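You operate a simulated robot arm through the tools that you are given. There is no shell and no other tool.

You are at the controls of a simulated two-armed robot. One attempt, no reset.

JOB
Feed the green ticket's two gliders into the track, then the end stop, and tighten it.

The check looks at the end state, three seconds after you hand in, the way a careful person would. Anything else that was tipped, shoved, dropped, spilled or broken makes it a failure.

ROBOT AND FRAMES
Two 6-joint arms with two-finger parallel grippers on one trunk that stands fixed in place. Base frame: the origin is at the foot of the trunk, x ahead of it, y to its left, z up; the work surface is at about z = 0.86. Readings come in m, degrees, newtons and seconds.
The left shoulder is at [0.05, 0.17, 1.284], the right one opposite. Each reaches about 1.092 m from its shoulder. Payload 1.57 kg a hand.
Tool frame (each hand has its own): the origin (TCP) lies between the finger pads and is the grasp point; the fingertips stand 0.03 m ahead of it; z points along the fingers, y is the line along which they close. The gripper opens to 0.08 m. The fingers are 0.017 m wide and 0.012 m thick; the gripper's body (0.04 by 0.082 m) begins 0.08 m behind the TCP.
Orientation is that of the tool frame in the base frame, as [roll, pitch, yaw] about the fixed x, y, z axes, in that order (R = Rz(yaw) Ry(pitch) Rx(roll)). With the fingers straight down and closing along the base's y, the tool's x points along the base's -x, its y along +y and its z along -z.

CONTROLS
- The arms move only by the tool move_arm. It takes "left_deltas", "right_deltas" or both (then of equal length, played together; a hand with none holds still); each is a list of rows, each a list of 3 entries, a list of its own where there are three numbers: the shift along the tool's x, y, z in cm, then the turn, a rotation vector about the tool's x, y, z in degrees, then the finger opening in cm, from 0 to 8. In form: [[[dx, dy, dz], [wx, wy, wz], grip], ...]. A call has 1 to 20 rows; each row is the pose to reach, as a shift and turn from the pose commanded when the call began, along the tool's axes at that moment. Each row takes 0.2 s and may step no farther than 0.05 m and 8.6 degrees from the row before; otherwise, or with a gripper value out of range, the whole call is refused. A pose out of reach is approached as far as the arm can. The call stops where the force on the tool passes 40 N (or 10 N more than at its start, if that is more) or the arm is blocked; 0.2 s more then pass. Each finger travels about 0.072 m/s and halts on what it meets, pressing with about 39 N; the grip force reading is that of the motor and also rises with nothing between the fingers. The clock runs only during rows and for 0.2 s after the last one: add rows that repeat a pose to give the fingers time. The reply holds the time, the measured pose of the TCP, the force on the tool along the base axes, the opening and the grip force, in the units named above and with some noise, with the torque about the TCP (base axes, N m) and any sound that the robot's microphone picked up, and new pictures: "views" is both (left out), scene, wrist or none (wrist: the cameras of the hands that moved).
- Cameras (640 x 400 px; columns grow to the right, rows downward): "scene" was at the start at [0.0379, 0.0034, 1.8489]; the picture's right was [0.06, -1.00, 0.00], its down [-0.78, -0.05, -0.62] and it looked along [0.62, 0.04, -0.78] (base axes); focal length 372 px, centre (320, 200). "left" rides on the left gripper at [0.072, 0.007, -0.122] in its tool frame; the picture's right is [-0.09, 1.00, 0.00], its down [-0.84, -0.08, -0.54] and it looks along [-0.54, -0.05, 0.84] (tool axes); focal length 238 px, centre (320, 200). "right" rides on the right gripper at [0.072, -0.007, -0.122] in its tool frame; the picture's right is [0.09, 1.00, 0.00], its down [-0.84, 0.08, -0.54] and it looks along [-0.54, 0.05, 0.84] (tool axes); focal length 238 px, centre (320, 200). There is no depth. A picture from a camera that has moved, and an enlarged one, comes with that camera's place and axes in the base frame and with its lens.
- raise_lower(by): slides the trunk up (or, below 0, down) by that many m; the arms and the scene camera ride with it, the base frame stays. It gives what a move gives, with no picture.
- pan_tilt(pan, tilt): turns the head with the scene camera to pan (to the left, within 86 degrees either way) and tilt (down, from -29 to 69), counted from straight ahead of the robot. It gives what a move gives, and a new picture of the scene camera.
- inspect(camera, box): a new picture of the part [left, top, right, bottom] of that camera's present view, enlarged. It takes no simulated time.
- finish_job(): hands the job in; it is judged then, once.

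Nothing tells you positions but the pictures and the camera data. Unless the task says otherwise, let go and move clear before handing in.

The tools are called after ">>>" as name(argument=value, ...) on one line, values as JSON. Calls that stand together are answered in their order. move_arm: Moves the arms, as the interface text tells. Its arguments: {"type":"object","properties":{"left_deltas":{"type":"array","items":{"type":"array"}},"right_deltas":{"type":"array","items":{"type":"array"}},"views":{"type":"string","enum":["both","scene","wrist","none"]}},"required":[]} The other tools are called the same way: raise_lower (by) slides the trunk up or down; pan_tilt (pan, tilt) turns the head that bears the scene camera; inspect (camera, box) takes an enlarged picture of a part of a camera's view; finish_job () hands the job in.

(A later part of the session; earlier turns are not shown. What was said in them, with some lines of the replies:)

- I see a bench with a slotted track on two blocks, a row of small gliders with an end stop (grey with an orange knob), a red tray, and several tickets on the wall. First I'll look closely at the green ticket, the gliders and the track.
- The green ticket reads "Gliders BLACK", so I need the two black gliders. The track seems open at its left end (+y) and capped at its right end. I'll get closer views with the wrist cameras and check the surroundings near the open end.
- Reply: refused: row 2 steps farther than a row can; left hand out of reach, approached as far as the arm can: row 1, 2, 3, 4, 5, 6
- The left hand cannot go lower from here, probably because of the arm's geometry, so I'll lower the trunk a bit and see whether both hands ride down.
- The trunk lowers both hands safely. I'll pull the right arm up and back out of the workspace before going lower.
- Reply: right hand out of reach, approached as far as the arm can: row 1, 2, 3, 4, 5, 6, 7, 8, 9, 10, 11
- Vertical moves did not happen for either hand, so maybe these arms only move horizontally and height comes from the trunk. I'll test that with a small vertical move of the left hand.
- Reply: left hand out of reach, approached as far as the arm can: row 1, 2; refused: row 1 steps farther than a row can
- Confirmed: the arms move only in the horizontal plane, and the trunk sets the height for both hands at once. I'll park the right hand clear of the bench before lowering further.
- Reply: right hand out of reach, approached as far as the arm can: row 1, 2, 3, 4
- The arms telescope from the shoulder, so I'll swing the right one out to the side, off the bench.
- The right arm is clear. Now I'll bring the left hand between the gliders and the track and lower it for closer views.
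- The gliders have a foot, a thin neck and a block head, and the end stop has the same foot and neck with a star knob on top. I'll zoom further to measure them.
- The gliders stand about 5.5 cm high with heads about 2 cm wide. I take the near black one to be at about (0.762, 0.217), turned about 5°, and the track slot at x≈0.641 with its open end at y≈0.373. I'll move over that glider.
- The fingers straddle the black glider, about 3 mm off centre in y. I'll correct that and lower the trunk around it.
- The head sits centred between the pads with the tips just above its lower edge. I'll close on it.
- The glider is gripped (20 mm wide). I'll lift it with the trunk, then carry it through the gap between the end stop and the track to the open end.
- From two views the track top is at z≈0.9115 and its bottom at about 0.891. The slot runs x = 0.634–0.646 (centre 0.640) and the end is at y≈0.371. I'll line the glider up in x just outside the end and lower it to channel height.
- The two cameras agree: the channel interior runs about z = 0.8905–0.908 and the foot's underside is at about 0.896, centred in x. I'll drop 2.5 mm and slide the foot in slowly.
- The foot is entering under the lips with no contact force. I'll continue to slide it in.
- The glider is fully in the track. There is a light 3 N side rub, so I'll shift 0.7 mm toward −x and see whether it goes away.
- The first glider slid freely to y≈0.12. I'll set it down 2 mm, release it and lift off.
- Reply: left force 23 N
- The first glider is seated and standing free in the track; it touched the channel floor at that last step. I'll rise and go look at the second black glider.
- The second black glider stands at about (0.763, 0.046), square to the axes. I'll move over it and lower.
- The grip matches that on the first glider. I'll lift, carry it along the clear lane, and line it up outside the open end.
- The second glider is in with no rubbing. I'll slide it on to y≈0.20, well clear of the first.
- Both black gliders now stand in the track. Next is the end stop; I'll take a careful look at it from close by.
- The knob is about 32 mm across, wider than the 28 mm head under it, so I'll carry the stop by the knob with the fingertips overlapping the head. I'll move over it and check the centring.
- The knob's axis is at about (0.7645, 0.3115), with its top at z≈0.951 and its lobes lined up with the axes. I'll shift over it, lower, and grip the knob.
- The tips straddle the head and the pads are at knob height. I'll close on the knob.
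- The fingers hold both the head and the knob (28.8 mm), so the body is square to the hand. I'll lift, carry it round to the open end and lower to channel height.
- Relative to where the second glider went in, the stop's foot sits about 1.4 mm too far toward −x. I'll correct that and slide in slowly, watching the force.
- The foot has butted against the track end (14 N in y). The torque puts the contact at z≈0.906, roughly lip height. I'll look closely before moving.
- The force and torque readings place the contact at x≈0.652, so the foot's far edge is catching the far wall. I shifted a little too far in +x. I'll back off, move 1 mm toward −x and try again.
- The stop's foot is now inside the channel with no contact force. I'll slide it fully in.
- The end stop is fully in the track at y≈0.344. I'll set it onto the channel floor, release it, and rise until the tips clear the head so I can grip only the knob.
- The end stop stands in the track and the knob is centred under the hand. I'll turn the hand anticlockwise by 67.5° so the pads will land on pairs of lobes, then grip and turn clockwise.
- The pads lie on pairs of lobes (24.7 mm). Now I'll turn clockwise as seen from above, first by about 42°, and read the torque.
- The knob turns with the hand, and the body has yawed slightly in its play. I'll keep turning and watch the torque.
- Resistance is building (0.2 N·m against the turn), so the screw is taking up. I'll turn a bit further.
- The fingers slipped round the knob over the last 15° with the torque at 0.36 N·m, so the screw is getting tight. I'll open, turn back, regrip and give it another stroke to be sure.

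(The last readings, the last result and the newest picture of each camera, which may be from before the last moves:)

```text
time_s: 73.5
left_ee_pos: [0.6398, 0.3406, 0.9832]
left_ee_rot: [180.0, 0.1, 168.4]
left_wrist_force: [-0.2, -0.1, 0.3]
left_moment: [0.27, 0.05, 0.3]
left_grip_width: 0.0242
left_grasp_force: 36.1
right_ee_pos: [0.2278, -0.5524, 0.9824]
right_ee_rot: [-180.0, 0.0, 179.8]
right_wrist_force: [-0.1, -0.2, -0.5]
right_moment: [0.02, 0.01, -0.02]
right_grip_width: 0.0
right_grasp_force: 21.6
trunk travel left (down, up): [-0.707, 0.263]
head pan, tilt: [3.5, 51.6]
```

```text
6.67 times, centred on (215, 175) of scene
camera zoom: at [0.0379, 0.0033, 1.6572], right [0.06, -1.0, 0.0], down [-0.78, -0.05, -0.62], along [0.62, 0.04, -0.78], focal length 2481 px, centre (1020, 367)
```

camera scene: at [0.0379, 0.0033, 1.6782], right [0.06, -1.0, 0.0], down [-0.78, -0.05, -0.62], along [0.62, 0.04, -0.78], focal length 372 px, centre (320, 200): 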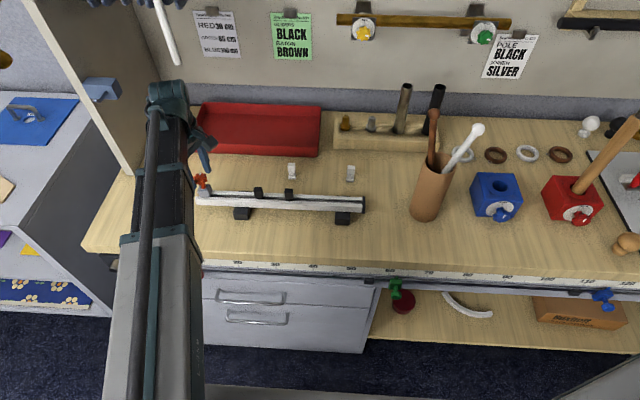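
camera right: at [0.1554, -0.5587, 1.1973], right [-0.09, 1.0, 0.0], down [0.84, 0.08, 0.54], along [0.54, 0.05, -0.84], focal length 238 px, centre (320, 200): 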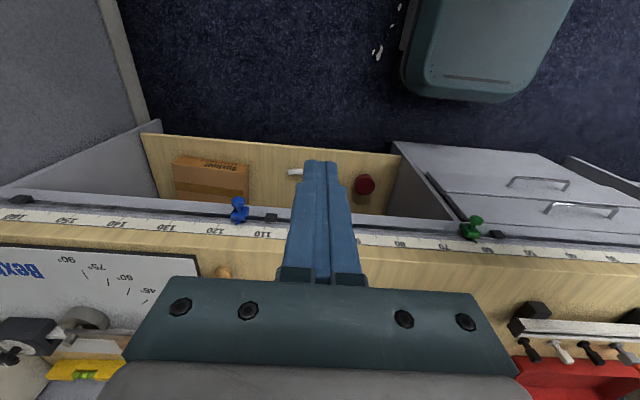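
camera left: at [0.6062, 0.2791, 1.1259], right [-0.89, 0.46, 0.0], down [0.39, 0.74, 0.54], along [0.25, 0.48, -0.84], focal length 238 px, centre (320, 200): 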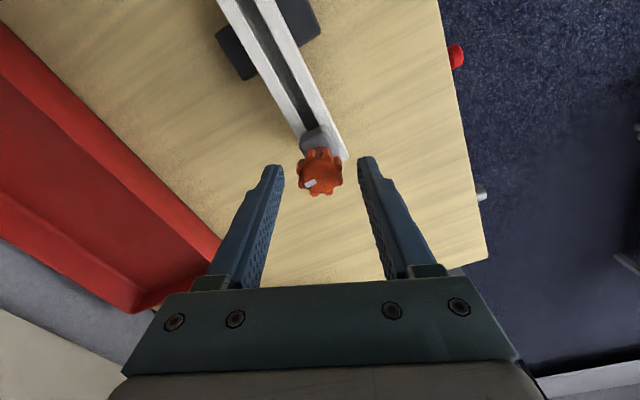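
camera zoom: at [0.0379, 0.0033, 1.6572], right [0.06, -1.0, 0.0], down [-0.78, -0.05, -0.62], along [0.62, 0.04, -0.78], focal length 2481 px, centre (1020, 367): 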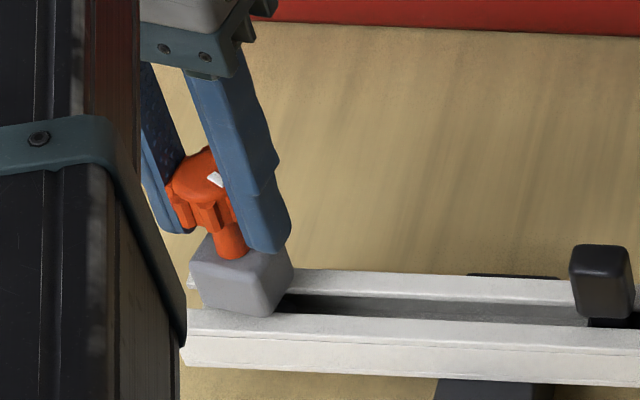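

The mark shows the knob hardly moved on this stroke (about 123° turned in total), while the torque reads 0.3 N·m and the pads slip. I'll turn a little more to confirm that it has really stopped.

>>> move_arm(left_deltas=[[[0, 0, 0], [0, 0, 6], 1.5], [[0, 0, 0], [0, 0, 12], 1.5], [[0, 0, 0], [0, 0, 18], 1.5], [[0, 0, 0], [0, 0, 24], 1.5], [[0, 0, 0], [0, 0, 30], 1.5]], views="none")

>>> inspect(camera="left", box=[240, 100, 400, 220])

>>> inspect(camera="scene", box=[175, 145, 255, 205])

```text
time_s: 74.7
left_ee_pos: [0.6393, 0.3418, 0.9822]
left_ee_rot: [-179.9, 0.0, 138.5]
left_wrist_force: [0.1, 1.2, 0.4]
left_moment: [0.02, -0.03, 0.27]
left_grip_width: 0.0243
left_grasp_force: 36.4
right_ee_pos: [0.2266, -0.5514, 0.9819]
right_ee_rot: [-180.0, 0.0, -179.9]
right_wrist_force: [-0.2, -1.2, -0.1]
right_moment: [0.03, -0.02, 0.03]
right_grip_width: 0.0
right_grasp_force: 21.2
trunk travel left (down, up): [-0.707, 0.263]
head pan, tilt: [3.5, 51.6]
```

```text
3.33 times, centred on (320, 160) of left
camera zoom: at [0.5901, 0.396, 1.1049], right [0.73, 0.68, 0.0], down [0.57, -0.61, 0.54], along [0.37, -0.4, -0.84], focal length 794 px, centre (320, 333)
```

zoom: 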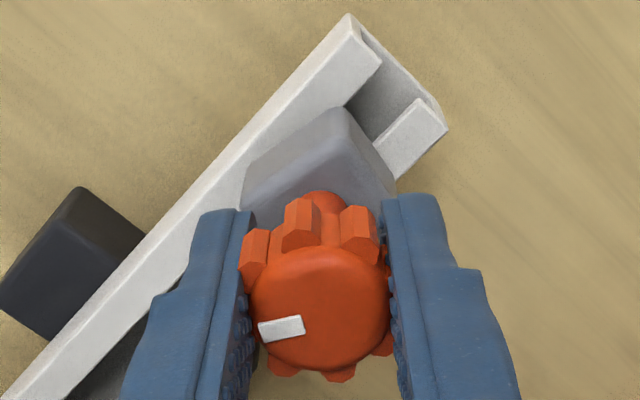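

```text
6.67 times, centred on (215, 175) of scene
camera zoom: at [0.0379, 0.0035, 1.6572], right [0.06, -1.0, 0.0], down [-0.78, -0.05, -0.62], along [0.62, 0.04, -0.78], focal length 2481 px, centre (1020, 367)
```

zoom: 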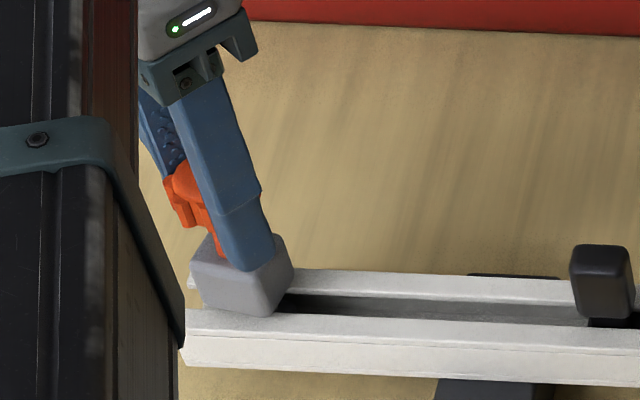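

The knob has stayed at the same angle while the pads slip under load, so it is turned home. I'll check that the stop is really clamped with a gentle 2 mm pull along the track toward the open end.

>>> move_arm(left_deltas=[[[0.066, 0.075, 0], [0, 0, 0], 1.5], [[0.133, 0.15, 0], [0, 0, 0], 1.5], [[0.133, 0.15, 0], [0, 0, 0], 1.5]], views="none")

>>> inspect(camera="scene", box=[175, 145, 255, 205])

```text
time_s: 75.5
left_ee_pos: [0.638, 0.342, 0.9824]
left_ee_rot: [-179.9, 0.1, 138.5]
left_wrist_force: [-2.3, -8.4, -5.8]
left_moment: [-0.16, -0.09, -0.05]
left_grip_width: 0.0241
left_grasp_force: 35.9
right_ee_pos: [0.226, -0.5521, 0.9811]
right_ee_rot: [180.0, -0.1, 180.0]
right_wrist_force: [-0.2, 0.5, 0.1]
right_moment: [0.03, -0.04, 0.03]
right_grip_width: 0.0
right_grasp_force: 21.5
trunk travel left (down, up): [-0.707, 0.263]
head pan, tilt: [3.5, 51.6]
```

```text
6.67 times, centred on (215, 175) of scene
camera zoom: at [0.0381, 0.0024, 1.6571], right [0.06, -1.0, 0.0], down [-0.78, -0.05, -0.62], along [0.62, 0.04, -0.78], focal length 2481 px, centre (1020, 367)
```

zoom: 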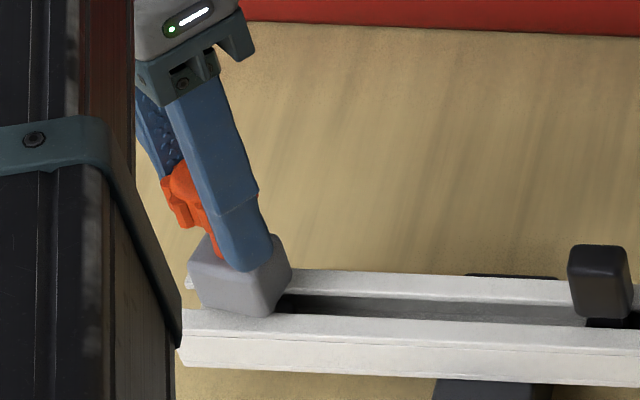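

The pull met over 8 N and the stop did not move, where before it slid freely, so it is clamped. I'll relax the pull, release the knob and rise clear.

>>> move_arm(left_deltas=[[[-0.066, -0.075, 0], [0, 0, 0], 1.5], [[-0.133, -0.15, 0], [0, 0, 0], 1.5], [[-0.133, -0.15, 0], [0, 0, 0], 1.5], [[-0.133, -0.15, 0], [0, 0, 0], 3], [[-0.133, -0.15, 0], [0, 0, 0], 5], [[-0.133, -0.15, 0], [0, 0, 0], 5.5]], views="none")

>>> raise_lower(by=0.05)

>>> inspect(camera="left", box=[240, 60, 400, 180])

>>> inspect(camera="scene", box=[175, 155, 255, 215])

```text
time_s: 76.8
left_ee_pos: [0.6397, 0.3414, 0.9816]
left_ee_rot: [-179.9, 0.0, 138.5]
left_wrist_force: [-0.2, -0.1, 0.9]
left_moment: [-0.04, -0.02, -0.02]
left_grip_width: 0.0549
left_grasp_force: 0.0
right_ee_pos: [0.2268, -0.5521, 0.9815]
right_ee_rot: [-179.9, 0.0, -180.0]
right_wrist_force: [0.3, 0.1, 0.0]
right_moment: [0.03, 0.0, -0.01]
right_grip_width: 0.0002
right_grasp_force: 20.9
trunk travel left (down, up): [-0.707, 0.263]
head pan, tilt: [3.5, 51.6]
```

```text
time_s: 77.8
left_ee_pos: [0.6392, 0.3408, 1.0324]
left_ee_rot: [180.0, 0.0, 138.5]
left_wrist_force: [-0.4, 0.4, -0.8]
left_moment: [0.01, -0.01, 0.0]
left_grip_width: 0.055
left_grasp_force: 0.0
right_ee_pos: [0.2272, -0.5529, 1.0329]
right_ee_rot: [-180.0, 0.0, 180.0]
right_wrist_force: [-0.9, -0.6, -0.2]
right_moment: [-0.01, 0.02, -0.01]
right_grip_width: 0.0002
right_grasp_force: 21.1
trunk travel left (down, up): [-0.757, 0.213]
head pan, tilt: [3.5, 51.6]
```

```text
3.33 times, centred on (320, 120) of left
camera zoom: at [0.5901, 0.3958, 1.1549], right [0.73, 0.68, 0.0], down [0.58, -0.61, 0.54], along [0.37, -0.4, -0.84], focal length 794 px, centre (320, 467)
```

zoom: 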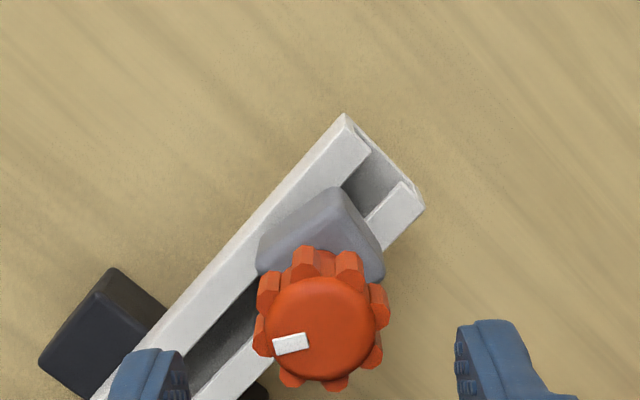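

```text
6.67 times, centred on (215, 185) of scene
camera zoom: at [0.0381, 0.0032, 1.7072], right [0.06, -1.0, 0.0], down [-0.78, -0.05, -0.62], along [0.62, 0.04, -0.78], focal length 2481 px, centre (1020, 300)
```

zoom: 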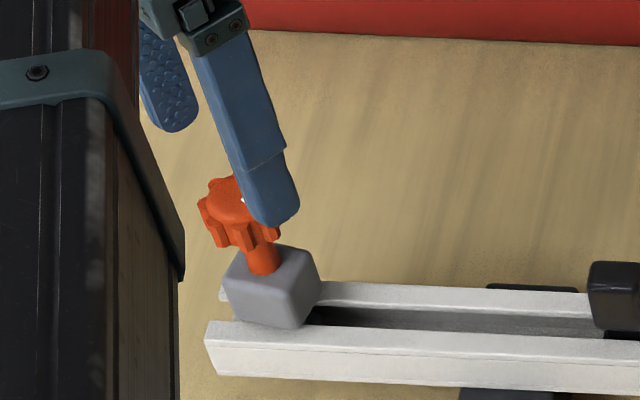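

>>> move_arm(left_deltas=[[[3.4, -0.36, 0], [0, 0, -8.3], 5.5], [[6.8, -0.72, 0], [0, 0, -16.6], 5.5], [[10.2, -1.08, 0], [0, 0, -24.9], 5.5], [[13.6, -1.44, 0], [0, 0, -33.2], 5.5], [[17.1, -1.8, 0], [0, 0, -41.5], 5.5], [[17.1, -1.8, 0], [0, 0, -41.5], 5.5]])

>>> inspect(camera="scene", box=[180, 150, 260, 220])

>>> inspect(camera="scene", box=[180, 130, 380, 250])

```text
time_s: 79.2
left_ee_pos: [0.4985, 0.4419, 1.0325]
left_ee_rot: [-180.0, -0.1, -179.9]
left_wrist_force: [-0.3, 0.6, -0.1]
left_moment: [0.0, 0.02, 0.05]
left_grip_width: 0.0549
left_grasp_force: 0.1
right_ee_pos: [0.2272, -0.5532, 1.0317]
right_ee_rot: [180.0, 0.0, 180.0]
right_wrist_force: [-0.3, 0.1, -0.2]
right_moment: [-0.03, -0.01, -0.01]
right_grip_width: 0.0
right_grasp_force: 21.1
trunk travel left (down, up): [-0.757, 0.213]
head pan, tilt: [3.5, 51.6]
camera scene: at [0.038, 0.0033, 1.7072], right [0.06, -1.0, 0.0], down [-0.78, -0.05, -0.62], along [0.62, 0.04, -0.78], focal length 372 px, centre (320, 200)
camera left: at [0.4273, 0.4501, 1.1549], right [0.09, 1.0, 0.0], down [0.84, -0.08, 0.54], along [0.54, -0.05, -0.84], focal length 238 px, centre (320, 200)
```

scene: 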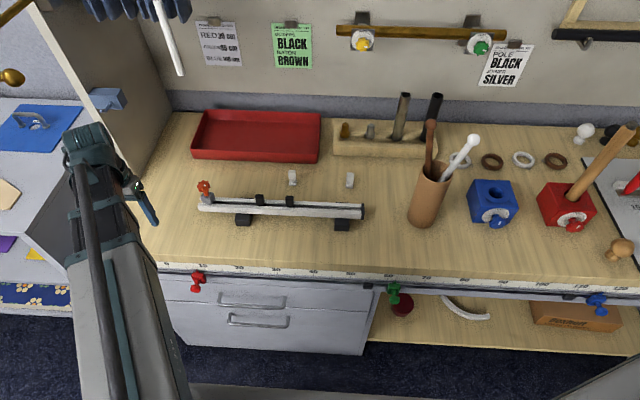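
left: 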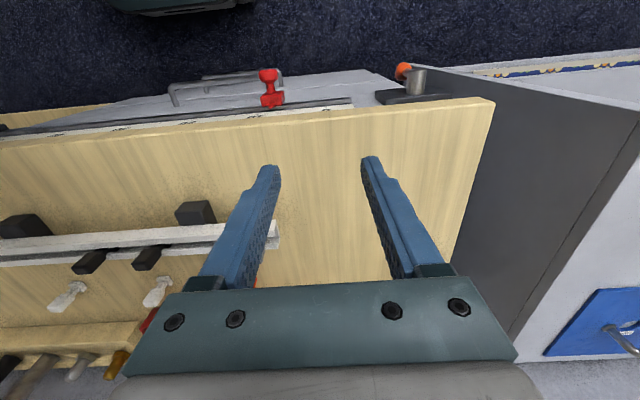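

```text
5.71 times, centred on (220, 185) of scene
camera zoom: at [0.038, 0.0033, 1.7072], right [0.06, -1.0, 0.0], down [-0.78, -0.05, -0.62], along [0.62, 0.04, -0.78], focal length 2126 px, centre (891, 286)
```

zoom: 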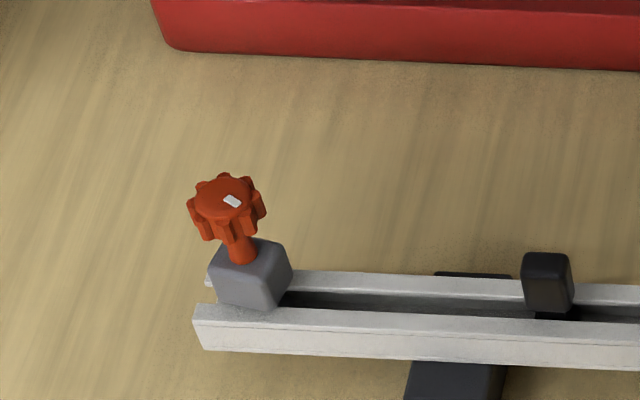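

```text
3.20 times, centred on (280, 190) of scene
camera zoom: at [0.038, 0.0033, 1.7072], right [0.06, -1.0, 0.0], down [-0.78, -0.05, -0.62], along [0.62, 0.04, -0.78], focal length 1191 px, centre (448, 232)
```

zoom: 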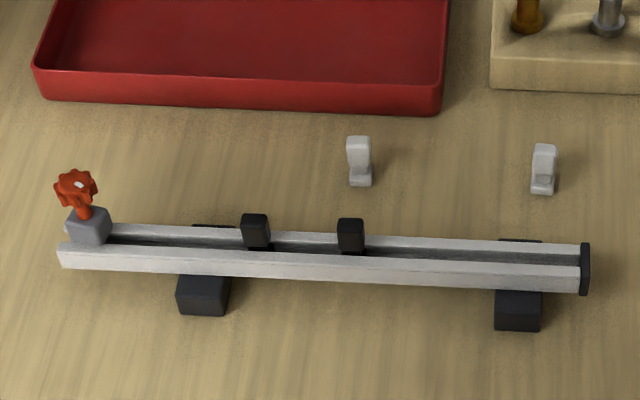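

Everything looks in place. I'll take one last close look at the gliders and the rest of the bench before handing in.

>>> inspect(camera="scene", box=[240, 180, 310, 220])

>>> inspect(camera="scene", box=[190, 170, 238, 215])

>>> inspect(camera="scene", box=[180, 80, 640, 320])

```text
9.14 times, centred on (275, 200) of scene
camera zoom: at [0.038, 0.0033, 1.7072], right [0.06, -1.0, 0.0], down [-0.78, -0.05, -0.62], along [0.62, 0.04, -0.78], focal length 3402 px, centre (731, 200)
```

zoom: 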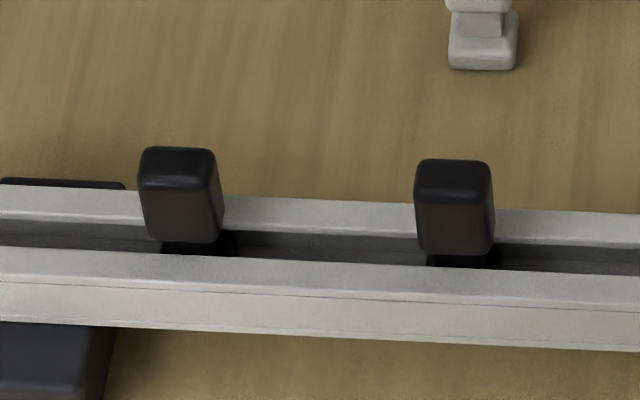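

```text
8.89 times, centred on (214, 192) of scene
camera zoom: at [0.038, 0.0033, 1.7072], right [0.06, -1.0, 0.0], down [-0.78, -0.05, -0.62], along [0.62, 0.04, -0.78], focal length 3308 px, centre (1262, 267)
```

zoom: 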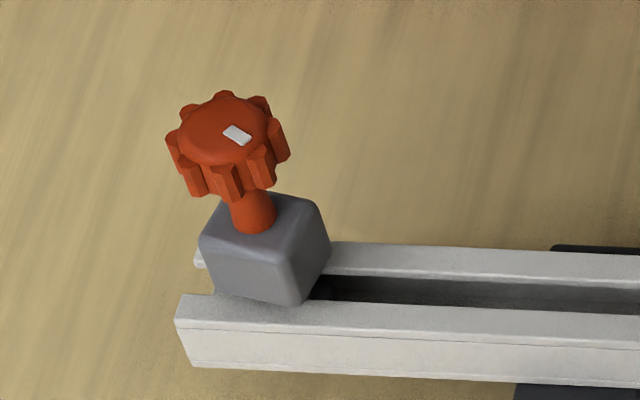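

```text
1.39 times, centred on (410, 200) of scene
camera zoom: at [0.038, 0.0033, 1.7072], right [0.06, -1.0, 0.0], down [-0.78, -0.05, -0.62], along [0.62, 0.04, -0.78], focal length 518 px, centre (195, 200)
```

zoom: 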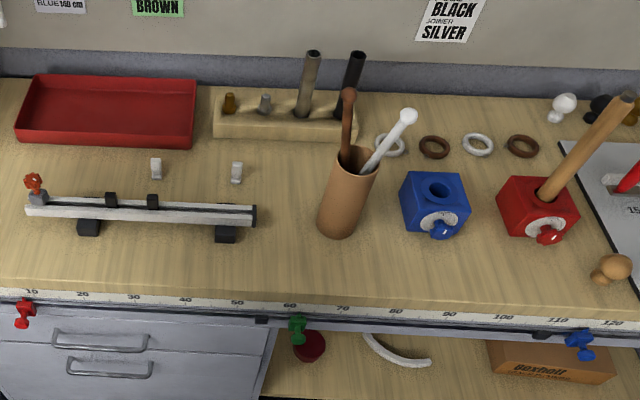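

Both black gliders are in the track and the end stop is clamped behind them at the open end. The white gliders and everything else look undisturbed, and both hands are clear, so I'm handing in.

>>> finish_job()

```text
The job is handed in.
```

I fed both black gliders from the green ticket into the track, put the end stop in behind them at the open end, and tightened it. The job is handed in, but I haven't seen the result of the check.

- **Gliders:** they stand upright in the channel at about y = 0.12 and y = 0.20. Both slid in freely.
- **End stop:** it is fully in the track at about y = 0.344. Its foot caught the track end on the first try (14 N), so I backed off and shifted it about 1.5 mm before it went in.
- **Tightening:** I turned the knob about 120° clockwise, until the fingers slipped on it at roughly 0.3–0.36 N·m. A second grip and stroke did not move it further. A 2 mm pull toward the open end met over 8 N and the stop did not move.
- **Skew:** the stop's body turned about 13° in its play as the knob tightened, so it is clamped slightly askew in the track.

The white gliders and the rest of the bench look untouched in the last pictures. Both hands are clear.
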